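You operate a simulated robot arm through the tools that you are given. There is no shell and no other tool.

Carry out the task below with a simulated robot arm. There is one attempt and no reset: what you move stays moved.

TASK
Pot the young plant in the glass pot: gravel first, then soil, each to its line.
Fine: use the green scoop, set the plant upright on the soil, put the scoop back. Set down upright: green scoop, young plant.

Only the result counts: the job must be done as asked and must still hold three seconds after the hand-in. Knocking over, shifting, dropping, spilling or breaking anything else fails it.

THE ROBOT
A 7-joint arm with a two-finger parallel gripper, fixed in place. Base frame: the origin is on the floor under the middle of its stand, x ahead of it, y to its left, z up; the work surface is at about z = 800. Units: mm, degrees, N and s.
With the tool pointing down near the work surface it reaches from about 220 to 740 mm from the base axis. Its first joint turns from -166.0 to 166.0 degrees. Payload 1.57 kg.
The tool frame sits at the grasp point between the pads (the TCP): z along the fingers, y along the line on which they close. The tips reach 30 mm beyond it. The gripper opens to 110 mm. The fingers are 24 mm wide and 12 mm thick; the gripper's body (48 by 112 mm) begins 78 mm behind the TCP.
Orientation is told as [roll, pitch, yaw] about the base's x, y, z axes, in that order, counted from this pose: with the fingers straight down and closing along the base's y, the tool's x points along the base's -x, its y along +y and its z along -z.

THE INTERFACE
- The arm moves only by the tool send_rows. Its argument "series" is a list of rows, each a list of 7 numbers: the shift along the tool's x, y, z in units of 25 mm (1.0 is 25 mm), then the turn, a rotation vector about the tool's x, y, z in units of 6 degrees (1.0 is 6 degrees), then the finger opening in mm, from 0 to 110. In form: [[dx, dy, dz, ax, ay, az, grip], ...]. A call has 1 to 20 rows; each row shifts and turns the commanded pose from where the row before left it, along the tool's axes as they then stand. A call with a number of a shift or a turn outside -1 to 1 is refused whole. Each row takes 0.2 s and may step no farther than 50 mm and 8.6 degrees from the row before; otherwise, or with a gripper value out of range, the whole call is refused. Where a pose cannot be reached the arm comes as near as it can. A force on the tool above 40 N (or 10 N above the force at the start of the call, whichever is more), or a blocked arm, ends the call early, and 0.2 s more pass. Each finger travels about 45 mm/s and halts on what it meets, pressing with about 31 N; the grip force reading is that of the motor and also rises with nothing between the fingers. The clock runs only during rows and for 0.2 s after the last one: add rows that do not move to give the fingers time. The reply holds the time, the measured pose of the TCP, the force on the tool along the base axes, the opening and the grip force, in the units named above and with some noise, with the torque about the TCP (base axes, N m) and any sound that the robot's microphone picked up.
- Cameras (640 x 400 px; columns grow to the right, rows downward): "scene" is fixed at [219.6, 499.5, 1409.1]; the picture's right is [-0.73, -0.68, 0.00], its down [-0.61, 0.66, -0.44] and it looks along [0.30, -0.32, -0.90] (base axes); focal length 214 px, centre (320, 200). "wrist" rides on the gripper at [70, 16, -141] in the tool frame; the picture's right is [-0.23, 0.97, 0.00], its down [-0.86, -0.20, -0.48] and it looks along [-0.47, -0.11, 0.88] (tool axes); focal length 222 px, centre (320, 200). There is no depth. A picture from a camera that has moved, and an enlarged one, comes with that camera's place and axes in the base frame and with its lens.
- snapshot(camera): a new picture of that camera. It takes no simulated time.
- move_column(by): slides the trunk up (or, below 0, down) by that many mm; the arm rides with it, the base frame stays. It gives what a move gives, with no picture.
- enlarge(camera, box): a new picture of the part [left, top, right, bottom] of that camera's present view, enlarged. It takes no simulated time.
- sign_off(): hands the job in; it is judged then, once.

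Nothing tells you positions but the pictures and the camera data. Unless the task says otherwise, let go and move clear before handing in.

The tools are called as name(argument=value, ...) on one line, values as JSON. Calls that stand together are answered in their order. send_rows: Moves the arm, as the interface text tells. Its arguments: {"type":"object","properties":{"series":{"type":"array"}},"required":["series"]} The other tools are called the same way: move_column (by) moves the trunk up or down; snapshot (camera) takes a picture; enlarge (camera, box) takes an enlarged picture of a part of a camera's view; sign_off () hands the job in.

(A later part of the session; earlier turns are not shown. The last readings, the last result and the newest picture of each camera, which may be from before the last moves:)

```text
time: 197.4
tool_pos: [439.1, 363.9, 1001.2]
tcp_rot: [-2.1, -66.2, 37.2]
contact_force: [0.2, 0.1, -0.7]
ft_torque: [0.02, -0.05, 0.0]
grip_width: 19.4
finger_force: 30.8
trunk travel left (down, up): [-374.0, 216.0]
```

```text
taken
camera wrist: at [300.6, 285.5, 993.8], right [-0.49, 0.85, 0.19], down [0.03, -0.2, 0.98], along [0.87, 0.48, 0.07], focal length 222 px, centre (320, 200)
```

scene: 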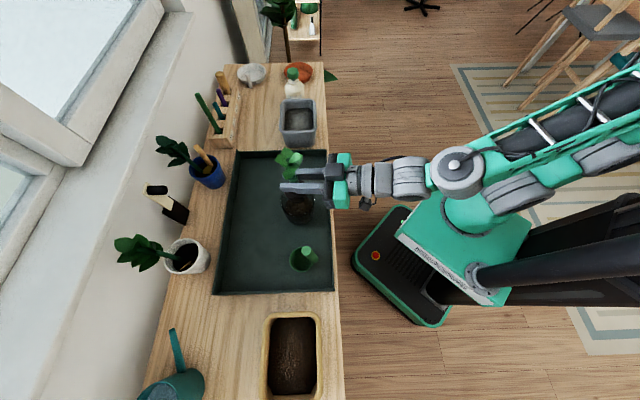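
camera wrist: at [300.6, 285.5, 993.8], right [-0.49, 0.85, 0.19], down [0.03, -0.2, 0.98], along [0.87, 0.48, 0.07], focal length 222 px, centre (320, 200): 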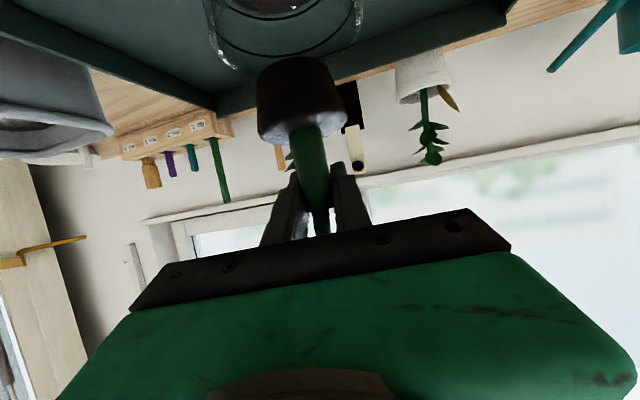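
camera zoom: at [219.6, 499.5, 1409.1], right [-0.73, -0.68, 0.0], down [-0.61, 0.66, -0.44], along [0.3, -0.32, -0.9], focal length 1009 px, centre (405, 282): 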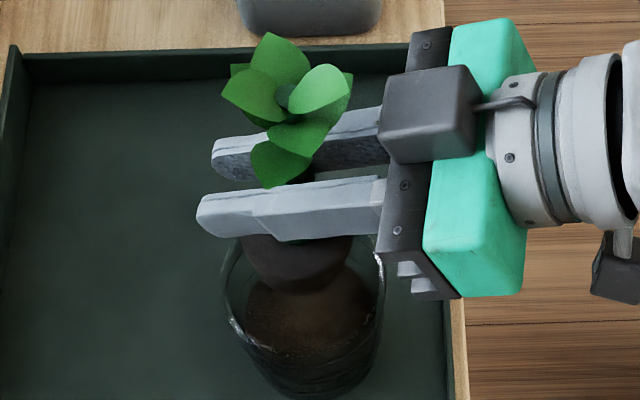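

send_rows(series=[[0, -0.5, 0, 0, 0, 0, 10], [0, -0.8, 0, 0, 0, 0, 10], [0, -0.8, 0, 0, 0, 0, 10], [0, -0.8, 0, 0, 0, 0, 10], [0, -0.5, 0, 0, 0, 0, 10]])

enlarge(camera="scene", box=[278, 180, 318, 226])

enlarge(camera="scene", box=[250, 110, 346, 230])

snapshot(camera="wrist")

```text
time: 198.6
tool_pos: [487.4, 294.4, 1004.3]
tcp_rot: [-2.0, -66.2, 37.1]
contact_force: [-0.2, 0.8, -1.1]
ft_torque: [-0.01, 0.0, -0.01]
grip_width: 19.5
finger_force: 31.0
trunk travel left (down, up): [-374.0, 216.0]
```

```text
8.70 times, centred on (298, 203) of scene
camera zoom: at [219.6, 499.5, 1409.1], right [-0.73, -0.68, 0.0], down [-0.61, 0.66, -0.44], along [0.3, -0.32, -0.9], focal length 1865 px, centre (511, 174)
```

zoom: 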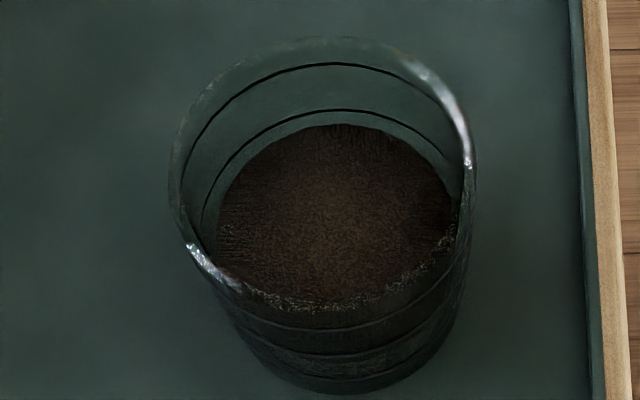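

```text
3.33 times, centred on (298, 170) of scene
camera zoom: at [219.6, 499.5, 1409.1], right [-0.73, -0.68, 0.0], down [-0.61, 0.66, -0.44], along [0.3, -0.32, -0.9], focal length 715 px, centre (393, 300)
```

zoom: 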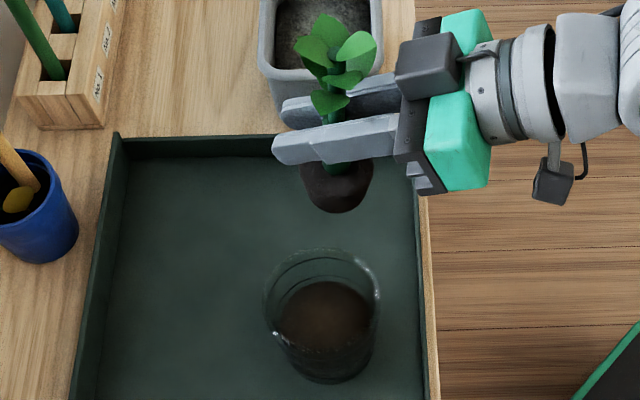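

```text
taken
camera wrist: at [349.1, 216.7, 996.5], right [-0.49, 0.85, 0.19], down [0.03, -0.2, 0.98], along [0.87, 0.48, 0.07], focal length 222 px, centre (320, 200)
```

wrist: 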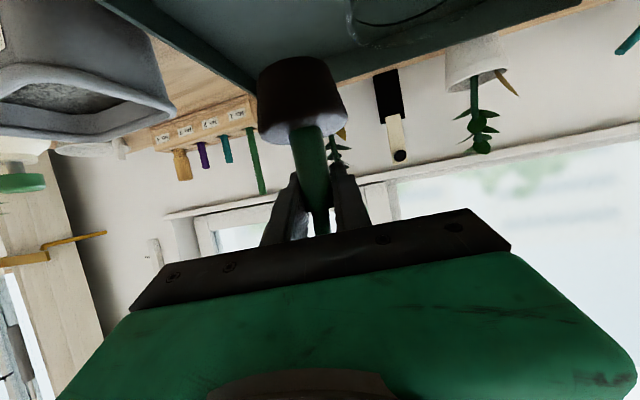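

The soil is level, so the lean came from how I released it: pressed down hard, with the fingers near the rim. I'll put the plant back on the flat tray, re-grip it squarely and higher on the sleeve, and then try again with a light touch.

send_rows(series=[[-0.18, -0.67, 0.41, 0, 0.2, 0, 10], [-0.18, -0.67, 0.41, 0, 0.2, 0, 10], [-0.18, -0.67, 0.41, 0, 0.2, 0, 10]])

move_column(by=-95)

enlarge(camera="scene", box=[260, 120, 356, 200])

snapshot(camera="wrist")

```text
time: 199.4
tool_pos: [543.7, 271.0, 1003.5]
tcp_rot: [-1.9, -62.6, 36.8]
contact_force: [0.5, 0.5, -1.3]
ft_torque: [0.02, 0.01, -0.01]
grip_width: 19.2
finger_force: 31.0
trunk travel left (down, up): [-374.0, 216.0]
```

```text
time: 200.7
tool_pos: [543.6, 271.5, 908.1]
tcp_rot: [-1.8, -62.6, 36.9]
contact_force: [-0.2, 0.5, -0.9]
ft_torque: [0.01, -0.05, 0.01]
grip_width: 19.6
finger_force: 30.8
trunk travel left (down, up): [-279.0, 311.0]
```

```text
5.00 times, centred on (308, 160) of scene
camera zoom: at [219.6, 499.5, 1409.1], right [-0.73, -0.68, 0.0], down [-0.61, 0.66, -0.44], along [0.3, -0.32, -0.9], focal length 1072 px, centre (380, 400)
```

zoom: 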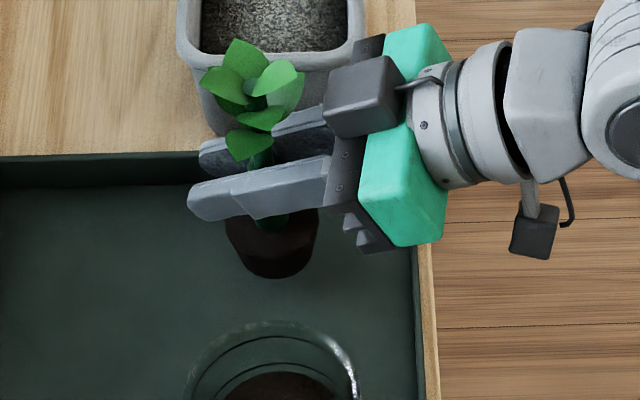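

```text
taken
camera wrist: at [404.9, 193.9, 910.6], right [-0.48, 0.86, 0.19], down [0.08, -0.17, 0.98], along [0.87, 0.48, 0.01], focal length 222 px, centre (320, 200)
```

wrist: 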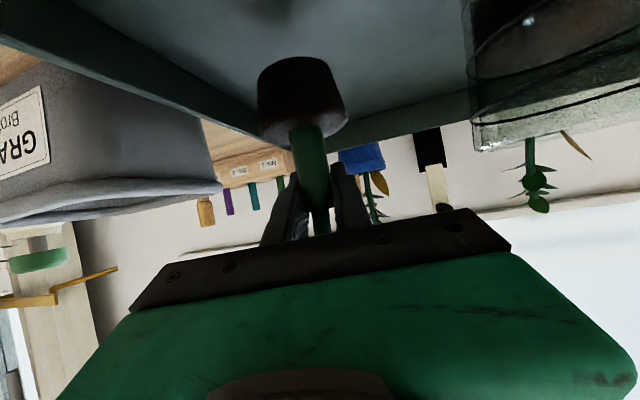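

move_column(by=-24)

move_column(by=-2)

move_column(by=-2)

```text
time: 201.4
tool_pos: [542.4, 270.9, 882.8]
tcp_rot: [-1.8, -62.5, 36.9]
contact_force: [-0.1, -0.5, -1.5]
ft_torque: [-0.01, -0.03, -0.03]
grip_width: 19.5
finger_force: 30.7
trunk travel left (down, up): [-255.0, 335.0]
```

```text
time: 201.9
tool_pos: [542.7, 271.9, 883.4]
tcp_rot: [-1.8, -62.6, 37.0]
contact_force: [0.2, -0.5, -1.2]
ft_torque: [-0.01, 0.0, 0.0]
grip_width: 19.5
finger_force: 30.4
trunk travel left (down, up): [-253.0, 337.0]
```

```text
time: 202.4
tool_pos: [543.2, 270.8, 882.3]
tcp_rot: [-1.8, -62.7, 36.9]
contact_force: [-0.7, 0.0, 3.0]
ft_torque: [0.0, 0.16, -0.02]
grip_width: 19.4
finger_force: 30.7
trunk travel left (down, up): [-251.0, 339.0]
```

send_rows(series=[[0, 0, 0, 0, 0, 0, 20], [0, 0, 0, 0, 0, 0, 21], [0, 0, 0, 0, 0, 0, 23], [0, 0, 0, 0, 0, 0, 25], [0, 0, 0, 0, 0, 0, 28], [0, 0, 0, 0, 0, 0, 32], [0, 0, 0, 0, 0, 0, 36], [0, 0, 0, 0, 0, 0, 36]])

enlarge(camera="scene", box=[260, 120, 356, 200])

enlarge(camera="wrist", box=[220, 60, 420, 240])

```text
time: 204.2
tool_pos: [543.4, 272.0, 881.0]
tcp_rot: [-1.8, -62.5, 36.9]
contact_force: [0.3, 0.4, 0.6]
ft_torque: [0.02, -0.04, -0.01]
grip_width: 35.9
finger_force: 0.0
trunk travel left (down, up): [-251.0, 339.0]
```

```text
5.00 times, centred on (308, 160) of scene
camera zoom: at [219.6, 499.5, 1409.1], right [-0.73, -0.68, 0.0], down [-0.61, 0.66, -0.44], along [0.3, -0.32, -0.9], focal length 1072 px, centre (380, 400)
```

zoom: 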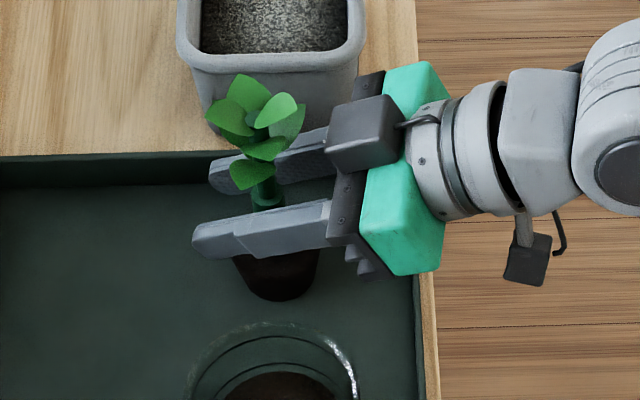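

```text
2.22 times, centred on (320, 150) of wrist
camera zoom: at [404.9, 193.9, 882.5], right [-0.48, 0.86, 0.19], down [0.08, -0.17, 0.98], along [0.87, 0.48, 0.01], focal length 494 px, centre (320, 311)
```

zoom: 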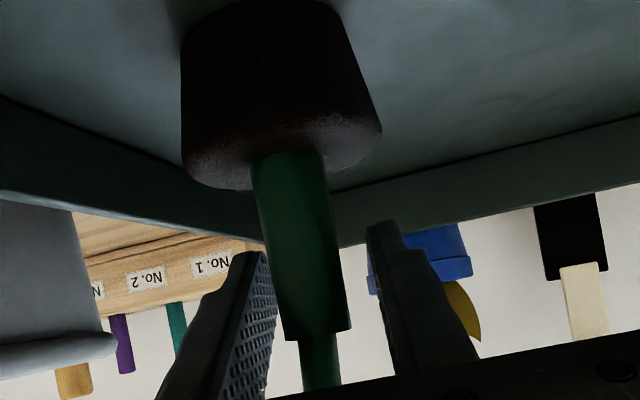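

On the flat tray it stands perfectly upright. I'll re-seat the hand: back off a little so the sleeve is near the fingertips, and flatten the pitch.

send_rows(series=[[0.166, -0.02, -0.32, 0, 0, 0, 40], [0.166, -0.02, -0.32, 0, 0, 0, 40], [0, 0, 0, 0, -0.73, 0, 40], [0, 0, 0, 0, -0.73, 0, 40], [0, 0, 0, 0, -0.73, 0, 40]])

enlarge(camera="scene", box=[260, 120, 356, 200])

enlarge(camera="wrist", box=[220, 60, 420, 240])

```text
time: 205.4
tool_pos: [528.1, 258.1, 879.9]
tcp_rot: [-3.4, -75.8, 38.5]
contact_force: [0.1, -1.4, 0.3]
ft_torque: [0.0, 0.02, -0.02]
grip_width: 40.3
finger_force: 0.1
trunk travel left (down, up): [-251.0, 339.0]
```

```text
5.00 times, centred on (308, 160) of scene
camera zoom: at [219.6, 499.5, 1409.1], right [-0.73, -0.68, 0.0], down [-0.61, 0.66, -0.44], along [0.3, -0.32, -0.9], focal length 1072 px, centre (380, 400)
```

zoom: 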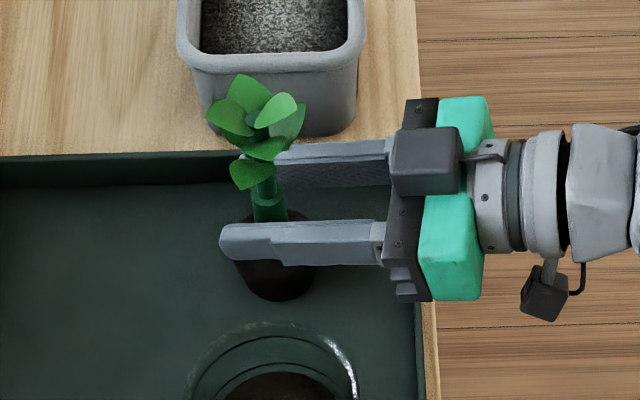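

```text
2.22 times, centred on (320, 150) of wrist
camera zoom: at [393.3, 184.2, 846.8], right [-0.52, 0.83, 0.21], down [-0.1, -0.3, 0.95], along [0.85, 0.47, 0.24], focal length 494 px, centre (320, 311)
```

zoom: 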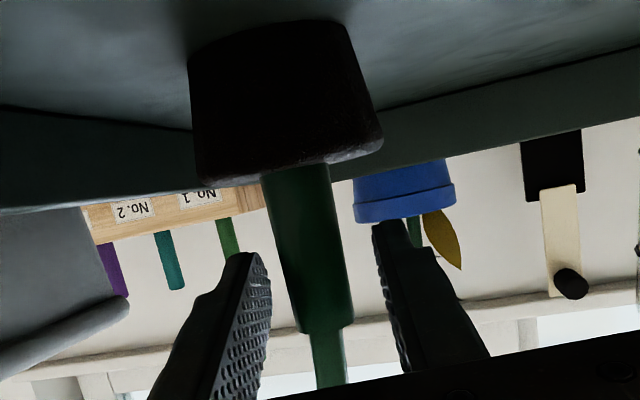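

send_rows(series=[[0, 0, 0, 0, 0, 0, 34], [0, 0, 0, 0, 0, 0, 28], [0, 0, 0, 0, 0, 0, 24], [0, 0, 0, 0, 0, 0, 22], [0, 0, 0, 0, 0, 0, 18], [0, 0, 0, 0, 0, 0, 12], [0, 0, 0, 0, 0, 0, 10]])

move_column(by=20)

enlarge(camera="scene", box=[260, 120, 356, 200])

enlarge(camera="wrist", box=[220, 60, 420, 240])

```text
time: 207.0
tool_pos: [529.1, 260.1, 880.4]
tcp_rot: [-3.4, -75.8, 38.5]
contact_force: [-0.5, 0.3, 1.3]
ft_torque: [0.06, 0.05, 0.01]
grip_width: 19.5
finger_force: 31.1
trunk travel left (down, up): [-251.0, 339.0]
```

```text
time: 207.7
tool_pos: [528.8, 259.4, 899.8]
tcp_rot: [-3.5, -75.7, 38.5]
contact_force: [-0.5, 0.5, -1.1]
ft_torque: [0.01, -0.03, 0.02]
grip_width: 19.9
finger_force: 31.0
trunk travel left (down, up): [-271.0, 319.0]
```

```text
5.00 times, centred on (308, 160) of scene
camera zoom: at [219.6, 499.5, 1409.1], right [-0.73, -0.68, 0.0], down [-0.61, 0.66, -0.44], along [0.3, -0.32, -0.9], focal length 1072 px, centre (380, 400)
```

zoom: 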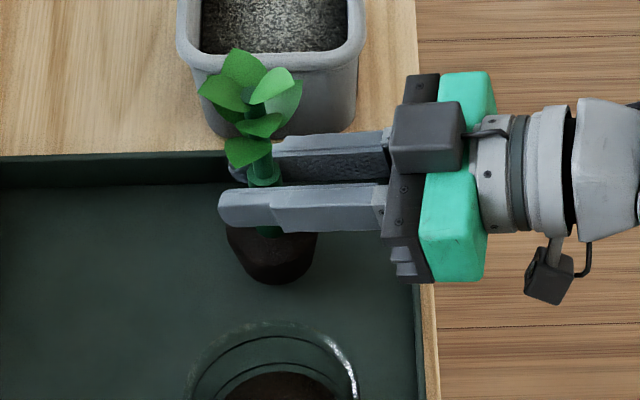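

```text
2.22 times, centred on (320, 150) of wrist
camera zoom: at [393.4, 184.2, 866.8], right [-0.52, 0.83, 0.21], down [-0.1, -0.3, 0.95], along [0.85, 0.47, 0.24], focal length 494 px, centre (320, 311)
```

zoom: 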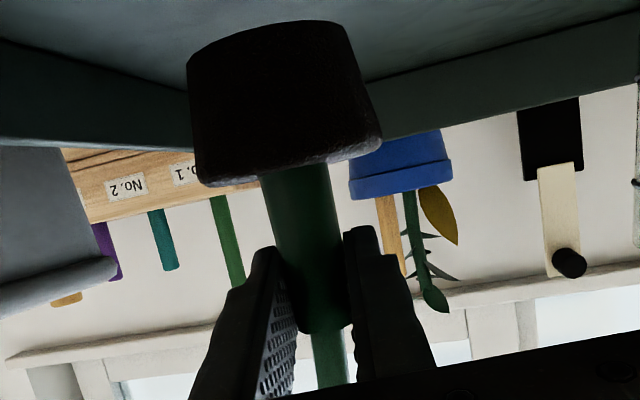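

Gripped squarely with the base about 76 mm below the grasp point, so the fingers will stay about 10 mm above the pot rim. I'll lift, level the small roll, and carry it back over the pot.

move_column(by=100)

send_rows(series=[[0.028, 0.3, -0.113, 0, 0, 0.149, 10], [0.028, 0.6, -0.113, 0, 0, 0, 10], [0.028, 0.6, -0.113, 0, 0, 0, 10], [0.028, 0.6, -0.113, 0, 0, 0, 10], [0.028, 0.6, -0.113, 0, 0, 0, 10], [0.028, 0.6, -0.113, 0, 0, 0, 10], [0.028, 0.6, -0.113, 0, 0, 0, 10], [0.028, 0.6, -0.113, 0, 0, 0, 10], [0.028, 0.55, -0.113, 0, 0, 0, 10], [0.028, 0.4, -0.113, 0, 0, 0, 10]])

enlarge(camera="scene", box=[250, 150, 346, 230])

snapshot(camera="wrist")

```text
time: 209.0
tool_pos: [530.2, 259.8, 999.8]
tcp_rot: [-3.4, -75.6, 38.5]
contact_force: [-0.1, -0.2, -1.1]
ft_torque: [-0.02, 0.02, -0.01]
grip_width: 19.7
finger_force: 30.9
trunk travel left (down, up): [-371.0, 219.0]
```

```text
time: 211.2
tool_pos: [425.6, 355.0, 1001.0]
tcp_rot: [0.1, -75.8, 34.8]
contact_force: [0.2, -0.5, -1.4]
ft_torque: [0.02, 0.03, 0.01]
grip_width: 19.6
finger_force: 31.0
trunk travel left (down, up): [-371.0, 219.0]
```

```text
5.00 times, centred on (298, 190) of scene
camera zoom: at [219.6, 499.5, 1409.1], right [-0.73, -0.68, 0.0], down [-0.61, 0.66, -0.44], along [0.3, -0.32, -0.9], focal length 1072 px, centre (430, 250)
```

zoom: 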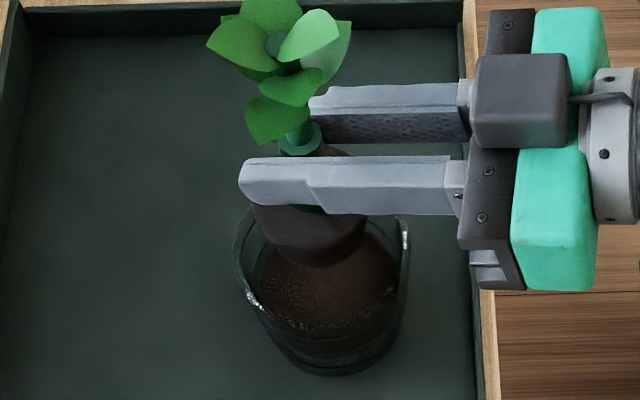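

```text
taken
camera wrist: at [290.5, 280.0, 967.3], right [-0.51, 0.83, 0.22], down [-0.09, -0.31, 0.95], along [0.85, 0.46, 0.24], focal length 222 px, centre (320, 200)
```

wrist: 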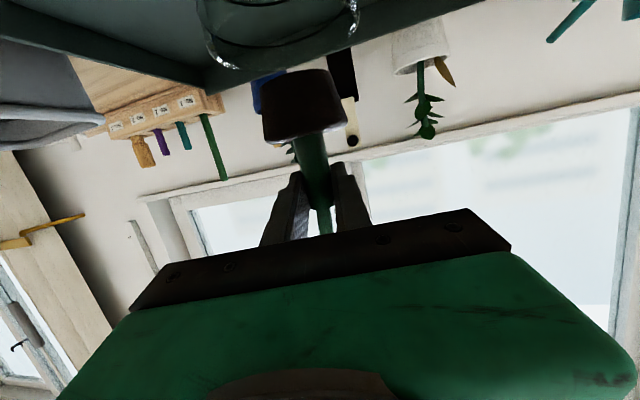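

move_column(by=-58)

enlarge(camera="scene", box=[262, 150, 342, 225])

enlarge(camera="wrist", box=[200, 0, 400, 180])

```text
time: 212.2
tool_pos: [426.9, 354.4, 942.2]
tcp_rot: [0.2, -75.9, 35.0]
contact_force: [-0.2, 0.2, -0.6]
ft_torque: [0.04, 0.02, -0.03]
grip_width: 19.7
finger_force: 31.2
trunk travel left (down, up): [-313.0, 277.0]
```

```text
5.33 times, centred on (302, 188) of scene
camera zoom: at [219.6, 499.5, 1409.1], right [-0.73, -0.68, 0.0], down [-0.61, 0.66, -0.44], along [0.3, -0.32, -0.9], focal length 1144 px, centre (416, 267)
```

zoom: 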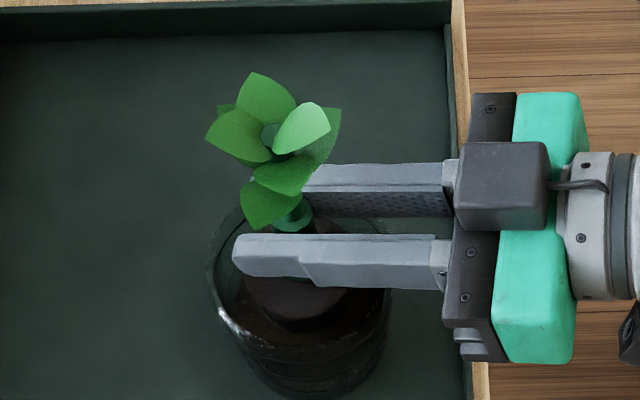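

```text
2.22 times, centred on (300, 90) of wrist
camera zoom: at [290.7, 279.8, 909.4], right [-0.51, 0.83, 0.22], down [-0.09, -0.31, 0.95], along [0.85, 0.46, 0.24], focal length 494 px, centre (364, 444)
```

zoom: 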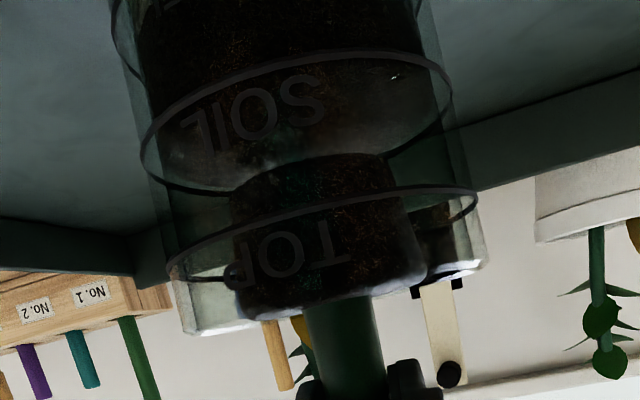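

send_rows(series=[[0, -0.08, 0, 0, 0, 0, 10]])

move_column(by=-8)

move_column(by=-1.5)

move_column(by=-1)

```text
time: 212.6
tool_pos: [426.4, 353.0, 942.4]
tcp_rot: [0.0, -75.9, 34.9]
contact_force: [-0.5, 0.0, -1.6]
ft_torque: [0.01, 0.02, 0.02]
grip_width: 19.6
finger_force: 30.9
trunk travel left (down, up): [-313.0, 277.0]
```

```text
time: 213.2
tool_pos: [426.4, 353.8, 935.0]
tcp_rot: [0.1, -75.8, 34.9]
contact_force: [-0.6, -0.8, -1.9]
ft_torque: [0.02, -0.02, -0.01]
grip_width: 19.7
finger_force: 31.8
trunk travel left (down, up): [-305.0, 285.0]
```

```text
time: 213.7
tool_pos: [427.7, 353.8, 933.4]
tcp_rot: [0.0, -75.8, 34.9]
contact_force: [-0.5, 0.1, -1.9]
ft_torque: [0.01, 0.03, -0.02]
grip_width: 19.6
finger_force: 30.8
trunk travel left (down, up): [-304.0, 286.0]
```

```text
time: 214.2
tool_pos: [427.3, 353.5, 932.2]
tcp_rot: [0.2, -75.7, 35.0]
contact_force: [0.7, -0.2, -1.6]
ft_torque: [0.0, 0.0, 0.06]
grip_width: 19.7
finger_force: 30.9
trunk travel left (down, up): [-303.0, 287.0]
```

move_column(by=-1)

send_rows(series=[[0, 0, 0, 0, 0, 0, 10]])

```text
time: 214.7
tool_pos: [426.2, 352.5, 931.1]
tcp_rot: [0.0, -75.8, 34.9]
contact_force: [0.9, -1.1, -1.5]
ft_torque: [0.0, 0.04, 0.01]
grip_width: 19.9
finger_force: 30.6
trunk travel left (down, up): [-302.0, 288.0]
```

```text
time: 215.1
tool_pos: [426.9, 354.2, 930.4]
tcp_rot: [0.1, -75.8, 34.9]
contact_force: [1.0, -0.1, -2.2]
ft_torque: [-0.04, 0.02, 0.0]
grip_width: 19.7
finger_force: 30.9
trunk travel left (down, up): [-302.0, 288.0]
```

move_column(by=-1)

send_rows(series=[[0, 0, 0, 0, 0, 0, 10]])

move_column(by=-1)

send_rows(series=[[0, 0, 0, 0, 0, 0, 10]])

enlarge(camera="wrist", box=[200, 0, 400, 180])

```text
time: 215.6
tool_pos: [427.1, 353.6, 930.2]
tcp_rot: [0.1, -75.9, 34.9]
contact_force: [-0.9, 0.5, -0.4]
ft_torque: [-0.07, 0.04, -0.03]
grip_width: 19.5
finger_force: 30.9
trunk travel left (down, up): [-301.0, 289.0]
```

```text
time: 216.0
tool_pos: [426.4, 354.0, 931.2]
tcp_rot: [0.1, -75.9, 35.0]
contact_force: [0.7, 0.3, 1.5]
ft_torque: [-0.01, -0.01, -0.02]
grip_width: 19.8
finger_force: 31.2
trunk travel left (down, up): [-301.0, 289.0]
```

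```text
time: 216.5
tool_pos: [426.8, 353.4, 931.0]
tcp_rot: [0.2, -75.9, 34.9]
contact_force: [-0.7, -0.7, 5.7]
ft_torque: [-0.08, 0.07, 0.0]
grip_width: 19.9
finger_force: 30.7
trunk travel left (down, up): [-300.0, 290.0]
```

```text
time: 216.9
tool_pos: [426.5, 353.5, 930.6]
tcp_rot: [0.3, -75.8, 34.7]
contact_force: [0.3, 0.5, 8.3]
ft_torque: [-0.02, 0.04, -0.01]
grip_width: 19.7
finger_force: 30.4
trunk travel left (down, up): [-300.0, 290.0]
```

```text
2.22 times, centred on (300, 90) of wrist
camera zoom: at [291.2, 278.4, 896.9], right [-0.51, 0.83, 0.22], down [-0.1, -0.31, 0.95], along [0.85, 0.46, 0.24], focal length 494 px, centre (364, 444)
```

zoom: 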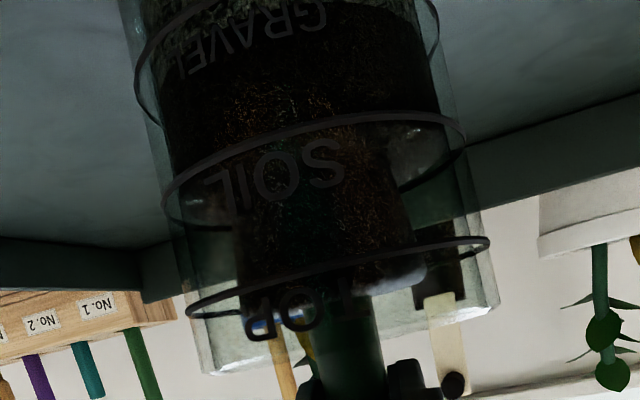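

Contact is now central with almost no torque, so the base is flat on the soil. I'll ease off to near zero force and open very slowly.

move_column(by=1)

send_rows(series=[[0, 0, 0, 0, 0, 0, 10], [0, 0, 0, 0, 0, 0, 10]])

```text
time: 217.4
tool_pos: [426.4, 353.8, 931.0]
tcp_rot: [0.1, -75.8, 34.9]
contact_force: [2.4, 1.9, 7.5]
ft_torque: [0.14, -0.25, -0.02]
grip_width: 19.6
finger_force: 31.1
trunk travel left (down, up): [-301.0, 289.0]
```

```text
time: 218.0
tool_pos: [426.8, 353.8, 930.6]
tcp_rot: [0.1, -75.8, 34.9]
contact_force: [2.9, 2.2, 6.8]
ft_torque: [0.06, -0.13, -0.01]
grip_width: 19.7
finger_force: 31.2
trunk travel left (down, up): [-301.0, 289.0]
```

move_column(by=1)

send_rows(series=[[0, 0, 0, 0, 0, 0, 10], [0, 0, 0, 0, 0, 0, 10]])

```text
time: 218.5
tool_pos: [427.1, 354.4, 930.9]
tcp_rot: [0.0, -75.8, 35.0]
contact_force: [1.6, 0.7, 4.2]
ft_torque: [0.13, -0.18, -0.03]
grip_width: 19.7
finger_force: 31.0
trunk travel left (down, up): [-302.0, 288.0]
```

```text
time: 219.1
tool_pos: [426.4, 353.2, 931.4]
tcp_rot: [0.1, -75.6, 35.1]
contact_force: [-0.3, -1.0, 1.2]
ft_torque: [0.01, 0.01, -0.04]
grip_width: 19.6
finger_force: 31.2
trunk travel left (down, up): [-302.0, 288.0]
```

send_rows(series=[[0, 0, 0, 0, 0, 0, 19.8], [0, 0, 0, 0, 0, 0, 20.2], [0, 0, 0, 0, 0, 0, 20.6], [0, 0, 0, 0, 0, 0, 21], [0, 0, 0, 0, 0, 0, 21.5], [0, 0, 0, 0, 0, 0, 22], [0, 0, 0, 0, 0, 0, 22.5], [0, 0, 0, 0, 0, 0, 23], [0, 0, 0, 0, 0, 0, 23]])

enlarge(camera="wrist", box=[200, 0, 400, 180])

enlarge(camera="scene", box=[262, 150, 342, 225])

```text
time: 221.1
tool_pos: [427.2, 353.1, 930.7]
tcp_rot: [0.2, -75.7, 34.8]
contact_force: [0.4, 0.9, 0.3]
ft_torque: [0.02, 0.01, -0.02]
grip_width: 23.0
finger_force: 0.0
trunk travel left (down, up): [-302.0, 288.0]
```

```text
2.22 times, centred on (300, 90) of wrist
camera zoom: at [291.1, 278.3, 897.9], right [-0.51, 0.83, 0.22], down [-0.09, -0.31, 0.95], along [0.85, 0.46, 0.24], focal length 494 px, centre (364, 444)
```

zoom: 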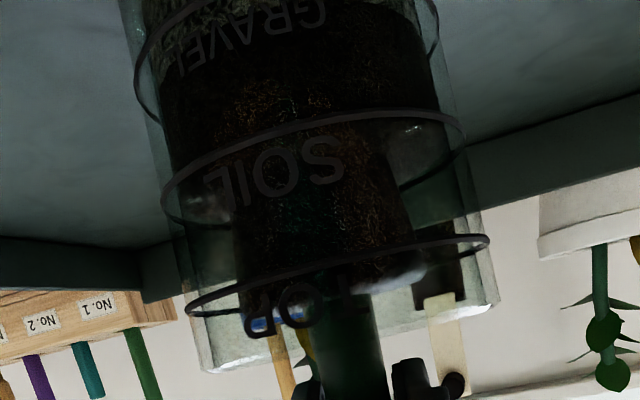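

```text
5.33 times, centred on (302, 188) of scene
camera zoom: at [219.6, 499.5, 1409.1], right [-0.73, -0.68, 0.0], down [-0.61, 0.66, -0.44], along [0.3, -0.32, -0.9], focal length 1144 px, centre (416, 267)
```

zoom: 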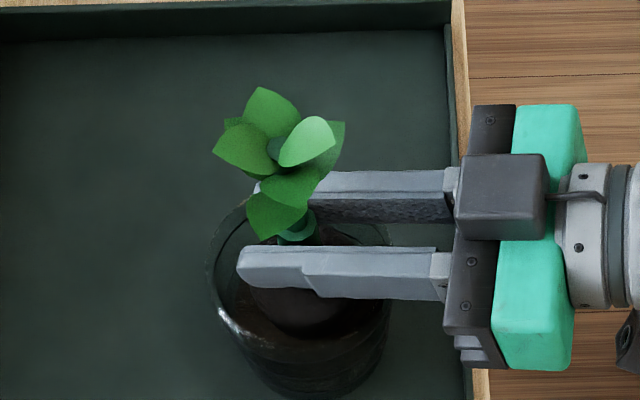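

send_rows(series=[[0, 0, 0, 0, 0, 0, 23.5], [0, 0, 0, 0, 0, 0, 24], [0, 0, 0, 0, 0, 0, 24.5], [0, 0, 0, 0, 0, 0, 25], [0, 0, 0, 0, 0, 0, 25.5], [0, 0, 0, 0, 0, 0, 26], [0, 0, 0, 0, 0, 0, 26], [0, 0, 0, 0, 0, 0, 26], [0, 0, 0, 0, 0, 0, 26], [0, 0, 0, 0, 0, 0, 26]])

enlarge(camera="wrist", box=[200, 0, 400, 180])

enlarge(camera="scene", box=[262, 150, 342, 225])

```text
time: 223.3
tool_pos: [427.4, 352.1, 931.1]
tcp_rot: [0.1, -75.8, 34.9]
contact_force: [0.7, -0.5, 0.6]
ft_torque: [0.01, -0.04, -0.01]
grip_width: 25.6
finger_force: 0.0
trunk travel left (down, up): [-302.0, 288.0]
```

```text
2.22 times, centred on (300, 90) of wrist
camera zoom: at [291.2, 278.4, 897.9], right [-0.51, 0.83, 0.22], down [-0.09, -0.31, 0.95], along [0.85, 0.46, 0.24], focal length 494 px, centre (364, 444)
```

zoom: 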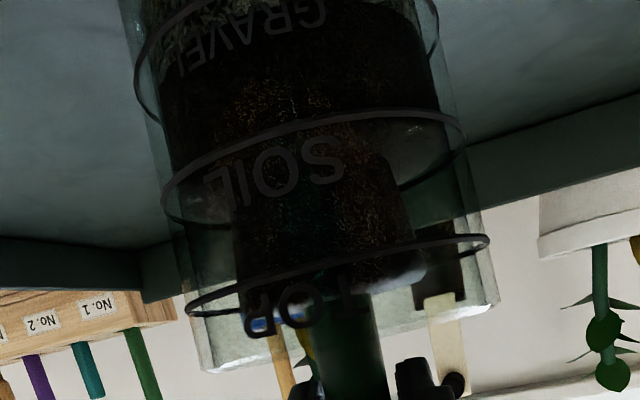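

```text
5.33 times, centred on (302, 188) of scene
camera zoom: at [219.6, 499.5, 1409.1], right [-0.73, -0.68, 0.0], down [-0.61, 0.66, -0.44], along [0.3, -0.32, -0.9], focal length 1144 px, centre (416, 267)
```

zoom: 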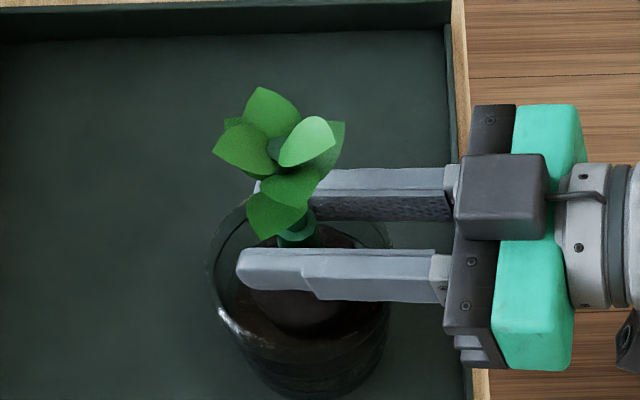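

The plant stays upright with the fingers free. I'll open further, slowly.

send_rows(series=[[0, 0, 0, 0, 0, 0, 28], [0, 0, 0, 0, 0, 0, 31], [0, 0, 0, 0, 0, 0, 35], [0, 0, 0, 0, 0, 0, 40], [0, 0, 0, 0, 0, 0, 46], [0, 0, 0, 0, 0, 0, 53], [0, 0, 0, 0, 0, 0, 60], [0, 0, 0, 0, 0, 0, 60]])

enlarge(camera="wrist", box=[200, 0, 400, 180])

enlarge(camera="scene", box=[262, 150, 342, 225])

```text
time: 225.1
tool_pos: [427.0, 352.7, 931.1]
tcp_rot: [0.1, -75.9, 34.9]
contact_force: [-0.3, -0.4, 0.3]
ft_torque: [0.01, 0.0, -0.03]
grip_width: 60.0
finger_force: 0.1
trunk travel left (down, up): [-302.0, 288.0]
```

```text
2.22 times, centred on (300, 90) of wrist
camera zoom: at [291.1, 278.3, 897.9], right [-0.51, 0.83, 0.22], down [-0.09, -0.31, 0.95], along [0.85, 0.46, 0.24], focal length 494 px, centre (364, 444)
```

zoom: 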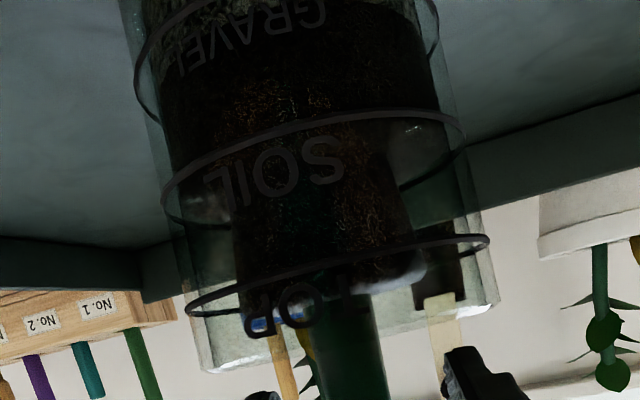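

```text
5.33 times, centred on (302, 188) of scene
camera zoom: at [219.6, 499.5, 1409.1], right [-0.73, -0.68, 0.0], down [-0.61, 0.66, -0.44], along [0.3, -0.32, -0.9], focal length 1144 px, centre (416, 267)
```

zoom: 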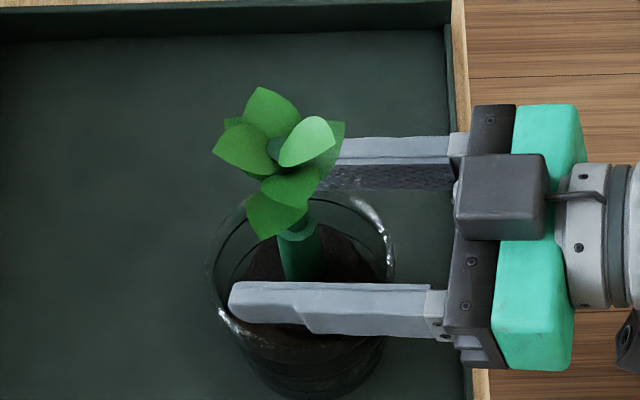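

The plant stands by itself. I'll open fully and lift the hand straight up around it.

send_rows(series=[[0, 0, 0, 0, 0, 0, 75], [0, 0, 0, 0, 0, 0, 90], [0, 0, 0, 0, 0, 0, 105], [0, 0, 0, 0, 0, 0, 110], [0, 0, 0, 0, 0, 0, 110], [0, 0, 0, 0, 0, 0, 110]])

move_column(by=30)

enlarge(camera="scene", box=[262, 150, 342, 225])

```text
time: 226.5
tool_pos: [427.1, 353.0, 931.1]
tcp_rot: [0.1, -75.9, 34.9]
contact_force: [-0.3, 0.2, 0.2]
ft_torque: [0.02, 0.0, 0.0]
grip_width: 110.1
finger_force: 0.1
trunk travel left (down, up): [-302.0, 288.0]
```

```text
time: 227.3
tool_pos: [426.6, 353.5, 961.1]
tcp_rot: [0.1, -75.8, 35.0]
contact_force: [-0.1, 0.0, 0.3]
ft_torque: [0.02, 0.05, 0.02]
grip_width: 110.2
finger_force: 0.1
trunk travel left (down, up): [-332.0, 258.0]
```

```text
5.33 times, centred on (302, 188) of scene
camera zoom: at [219.6, 499.5, 1409.1], right [-0.73, -0.68, 0.0], down [-0.61, 0.66, -0.44], along [0.3, -0.32, -0.9], focal length 1144 px, centre (416, 267)
```

zoom: 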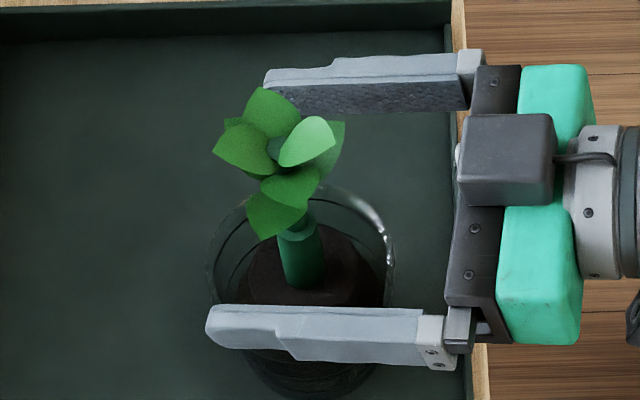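

move_column(by=130)

snapshot(camera="scene")

enlarge(camera="scene", box=[262, 150, 342, 225])

enlarge(camera="scene", box=[260, 50, 356, 150])

```text
time: 228.9
tool_pos: [427.0, 353.4, 1091.3]
tcp_rot: [0.1, -75.8, 34.8]
contact_force: [-0.3, -0.1, -0.7]
ft_torque: [-0.01, -0.01, -0.02]
grip_width: 110.0
finger_force: 0.1
trunk travel left (down, up): [-462.0, 128.0]
```

```text
taken
```

scene: 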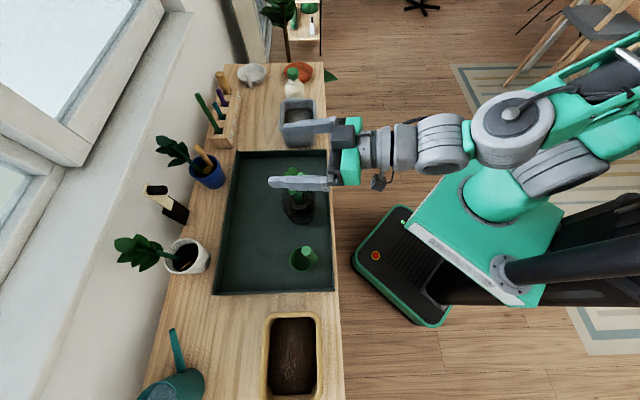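

```text
5.33 times, centred on (302, 188) of scene
camera zoom: at [219.6, 499.5, 1409.1], right [-0.73, -0.68, 0.0], down [-0.61, 0.66, -0.44], along [0.3, -0.32, -0.9], focal length 1144 px, centre (416, 267)
```

zoom: 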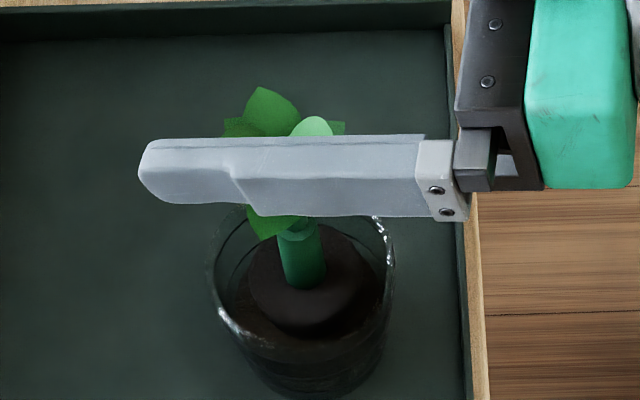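

```text
4.00 times, centred on (308, 100) of scene
camera zoom: at [219.6, 499.5, 1409.1], right [-0.73, -0.68, 0.0], down [-0.61, 0.66, -0.44], along [0.3, -0.32, -0.9], focal length 858 px, centre (368, 600)
```

zoom: 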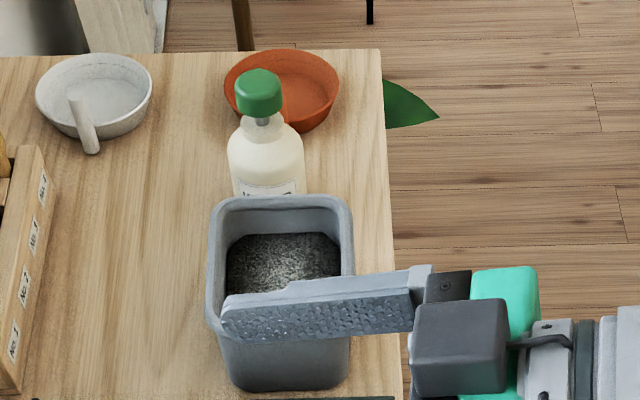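

The plant stands upright in the pot and the scoop is back in place. The gravel bin is still about 8 mm nearer the robot than at the start, so I'll carry the closed hand over there to nudge it back gently.

send_rows(series=[[-0.042, -0.974, 0.168, 0, 0, 0, 80], [-0.042, -0.974, 0.168, 0, 0, 0, 60], [-0.042, -0.974, 0.168, 0, 0, 0, 40], [-0.042, -0.974, 0.168, 0, 0, 0, 20], [-0.042, -0.974, 0.168, 0, 0, 0, 0], [-0.042, -0.974, 0.168, 0, 0, 0, 0], [-0.042, -0.974, 0.168, 0, 0, 0, 0]])

```text
time: 230.5
tool_pos: [550.8, 229.7, 1092.9]
tcp_rot: [0.0, -75.8, 35.0]
contact_force: [0.4, 0.2, -0.2]
ft_torque: [0.02, -0.01, -0.03]
grip_width: 0.1
finger_force: 14.0
trunk travel left (down, up): [-462.0, 128.0]
```

send_rows(series=[[-0.042, -0.974, 0.168, 0, 0, 0, 0], [-0.042, -0.974, 0.168, 0, 0, 0, 0], [-0.042, -0.974, 0.168, 0, 0, 0, 0], [-0.042, -0.974, 0.168, 0, 0, 0, 0], [-0.042, -0.974, 0.168, 0, 0, 0, 0], [-0.042, -0.974, 0.168, 0, 0, 0, 0], [-0.042, -0.974, 0.168, 0, 0, 0, 0]])

enlarge(camera="scene", box=[270, 155, 334, 230])

snapshot(camera="scene")

```text
time: 232.1
tool_pos: [673.1, 110.3, 1091.5]
tcp_rot: [0.1, -75.9, 34.9]
contact_force: [-0.3, 0.0, 0.2]
ft_torque: [0.0, 0.01, -0.01]
grip_width: 0.1
finger_force: 21.4
trunk travel left (down, up): [-462.0, 128.0]
```

```text
5.33 times, centred on (302, 192) of scene
camera zoom: at [219.6, 499.5, 1409.1], right [-0.73, -0.68, 0.0], down [-0.61, 0.66, -0.44], along [0.3, -0.32, -0.9], focal length 1144 px, centre (416, 240)
```

zoom: 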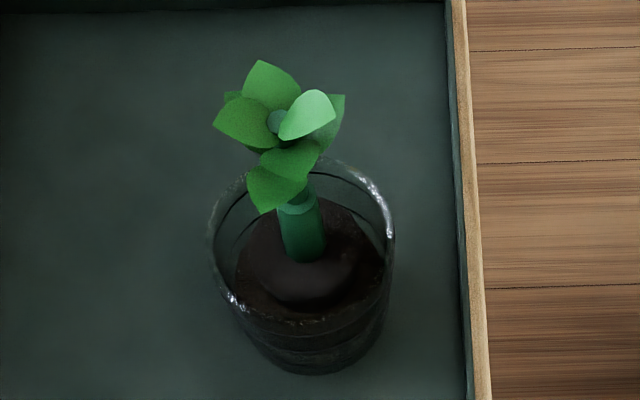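

```text
taken
```

scene: 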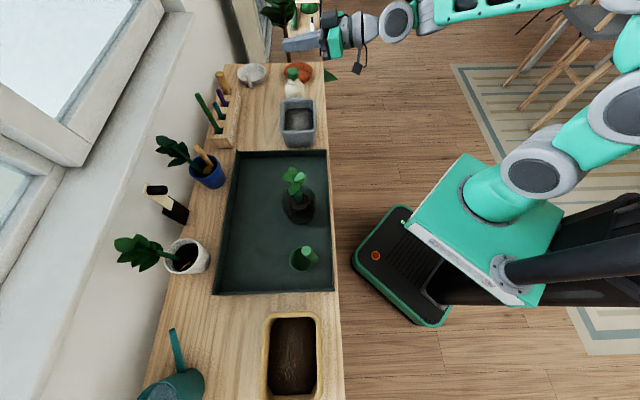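

enlarge(camera="scene", box=[200, 50, 360, 150])

enlarge(camera="scene", box=[260, 85, 340, 150])

enlarge(camera="scene", box=[200, 210, 360, 310])

enlarge(camera="scene", box=[200, 130, 360, 230])

enlarge(camera="scene", box=[200, 300, 360, 400])

```text
4.00 times, centred on (280, 100) of scene
camera zoom: at [219.6, 499.5, 1409.1], right [-0.73, -0.68, 0.0], down [-0.61, 0.66, -0.44], along [0.3, -0.32, -0.9], focal length 858 px, centre (480, 600)
```

zoom: 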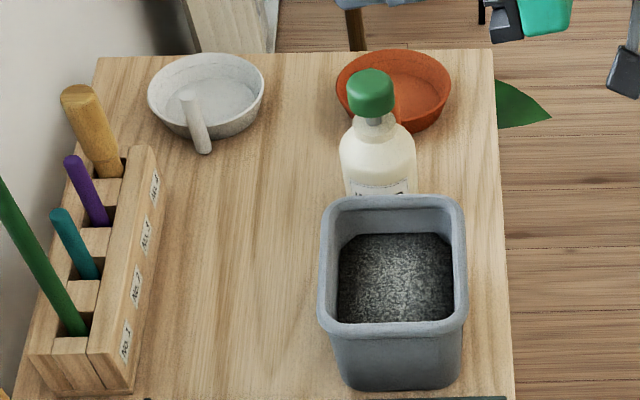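

```text
6.15 times, centred on (300, 118) of scene
camera zoom: at [219.6, 499.5, 1409.1], right [-0.73, -0.68, 0.0], down [-0.61, 0.66, -0.44], along [0.3, -0.32, -0.9], focal length 1320 px, centre (443, 708)
```

zoom: 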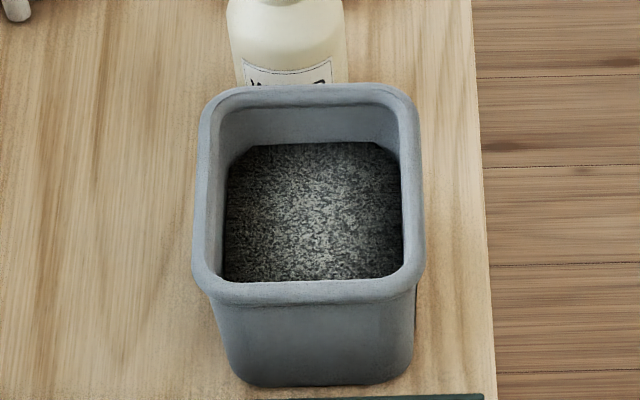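

```text
4.00 times, centred on (280, 260) of scene
camera zoom: at [219.6, 499.5, 1409.1], right [-0.73, -0.68, 0.0], down [-0.61, 0.66, -0.44], along [0.3, -0.32, -0.9], focal length 858 px, centre (480, -40)
```

zoom: 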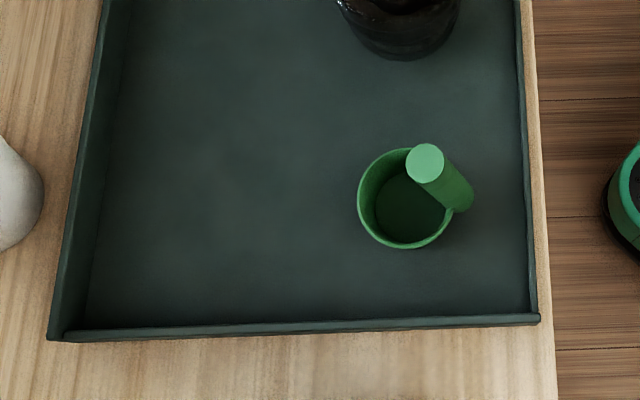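

```text
4.00 times, centred on (280, 180) of scene
camera zoom: at [219.6, 499.5, 1409.1], right [-0.73, -0.68, 0.0], down [-0.61, 0.66, -0.44], along [0.3, -0.32, -0.9], focal length 858 px, centre (480, 280)
```

zoom: 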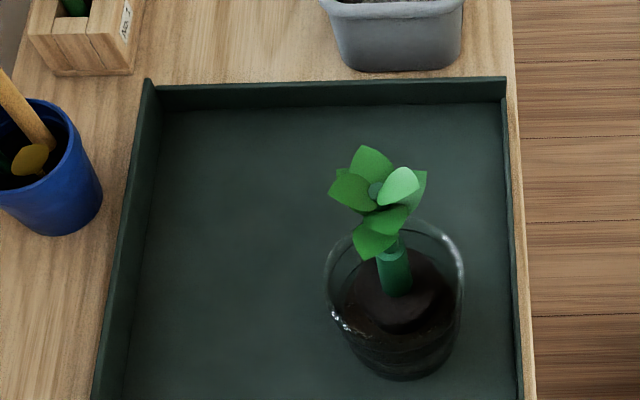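

```text
4.00 times, centred on (280, 350) of scene
camera zoom: at [219.6, 499.5, 1409.1], right [-0.73, -0.68, 0.0], down [-0.61, 0.66, -0.44], along [0.3, -0.32, -0.9], focal length 858 px, centre (480, -400)
```

zoom: 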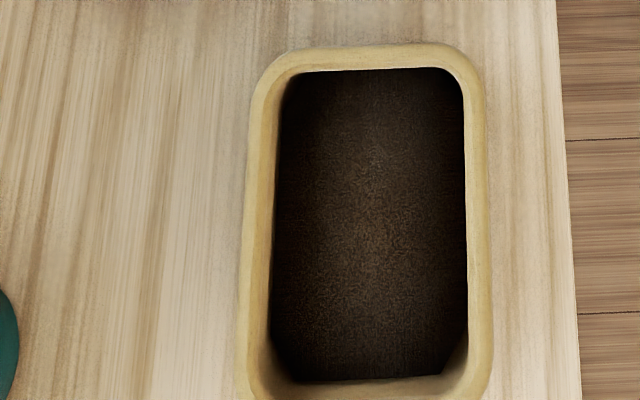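

Everything else is within 3 mm of the start; only the gravel bin is off, by about 8 mm. I'll turn the hand to point down and square to the bench, well above the bin.

send_rows(series=[[0, 0, 0, -0.84, 0, 0, 0], [0, 0, 0, -0.84, 0, 0, 0], [0, 0, -0.4, 0, 1, 0, 0], [0, 0, -0.4, 0, 1, 0, 0], [0, 0, -0.4, 0, 1, 0, 0]])

```text
time: 233.3
tool_pos: [654.0, 88.5, 1101.7]
tcp_rot: [4.8, -57.7, 40.8]
contact_force: [-0.2, 0.2, 0.0]
ft_torque: [0.03, 0.01, -0.03]
grip_width: 0.0
finger_force: 21.6
trunk travel left (down, up): [-462.0, 128.0]
```

send_rows(series=[[0, 0, 0, 0, 1, 0, 0], [0, 0, 0, 0, 1, 0, 0], [0, 0, 0, 0, 1, 0, 0], [0.37, 0, -0.3, 0, 0, 0, 0], [0.37, 0, -0.3, 0, 0, 0, 0]])

```text
time: 234.5
tool_pos: [636.0, 72.0, 1101.2]
tcp_rot: [3.3, -39.9, 42.7]
contact_force: [-0.2, -0.4, 0.2]
ft_torque: [0.01, -0.02, 0.0]
grip_width: 0.0
finger_force: 21.2
trunk travel left (down, up): [-462.0, 128.0]
```

send_rows(series=[[0.39, 0, -0.326, 0, 0, 0, 0], [0.39, 0, -0.326, 0, 0, 0, 0], [0.39, 0, -0.326, 0, 0, 0, 0]])

snapshot(camera="scene")

snapshot(camera="wrist")

```text
time: 235.3
tool_pos: [608.5, 46.1, 1100.9]
tcp_rot: [3.3, -40.0, 42.7]
contact_force: [-0.4, -0.3, 0.8]
ft_torque: [0.02, -0.02, 0.02]
grip_width: 0.0
finger_force: 21.2
trunk travel left (down, up): [-462.0, 128.0]
```

```text
taken
```

scene: 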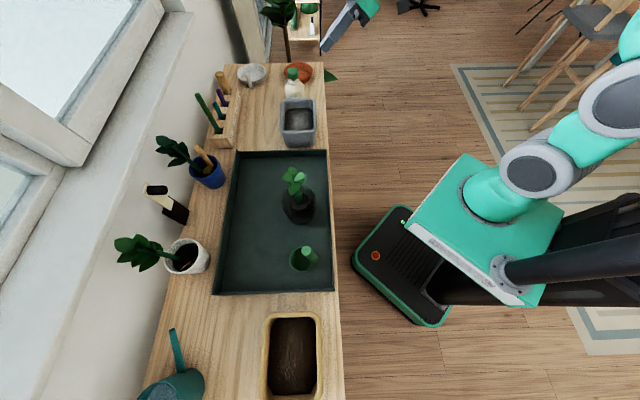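

```text
taken
camera wrist: at [496.5, -46.1, 1165.2], right [-0.56, 0.81, 0.19], down [0.42, 0.07, 0.91], along [0.72, 0.58, -0.38], focal length 222 px, centre (320, 200)
```

wrist: 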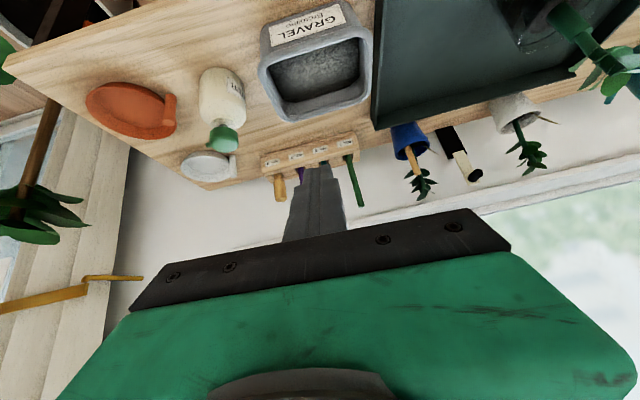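

move_column(by=-180)

enlarge(camera="scene", box=[260, 65, 388, 150])

snapshot(camera="wrist")

```text
time: 237.3
tool_pos: [608.6, 46.6, 921.5]
tcp_rot: [3.2, -39.9, 42.7]
contact_force: [-0.4, -0.7, 0.8]
ft_torque: [-0.01, -0.01, -0.03]
grip_width: 0.0
finger_force: 21.7
trunk travel left (down, up): [-282.0, 308.0]
```

```text
4.71 times, centred on (324, 108) of scene
camera zoom: at [219.6, 499.5, 1409.1], right [-0.73, -0.68, 0.0], down [-0.61, 0.66, -0.44], along [0.3, -0.32, -0.9], focal length 1009 px, centre (301, 635)
```

zoom: 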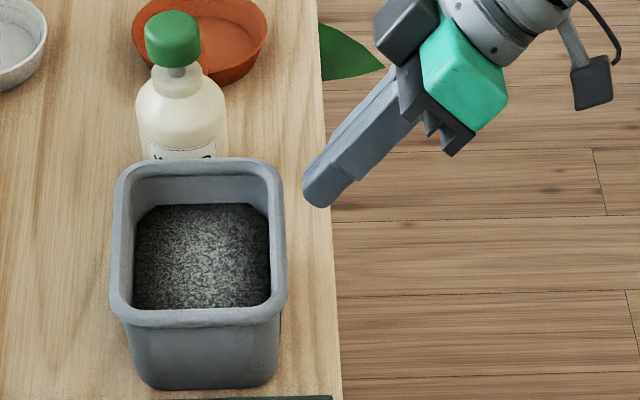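

```text
taken
camera wrist: at [496.7, -45.9, 985.3], right [-0.56, 0.81, 0.19], down [0.41, 0.08, 0.91], along [0.72, 0.58, -0.38], focal length 222 px, centre (320, 200)
```

wrist: 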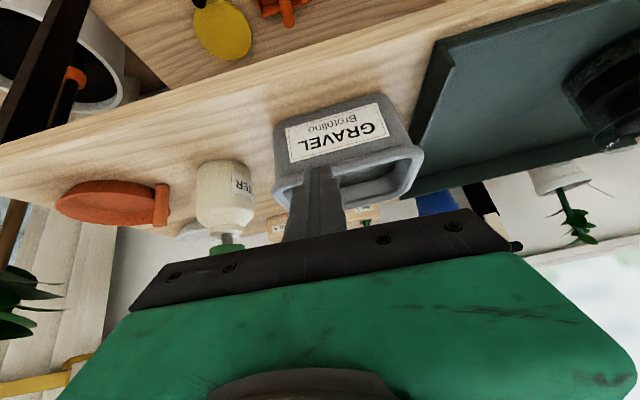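

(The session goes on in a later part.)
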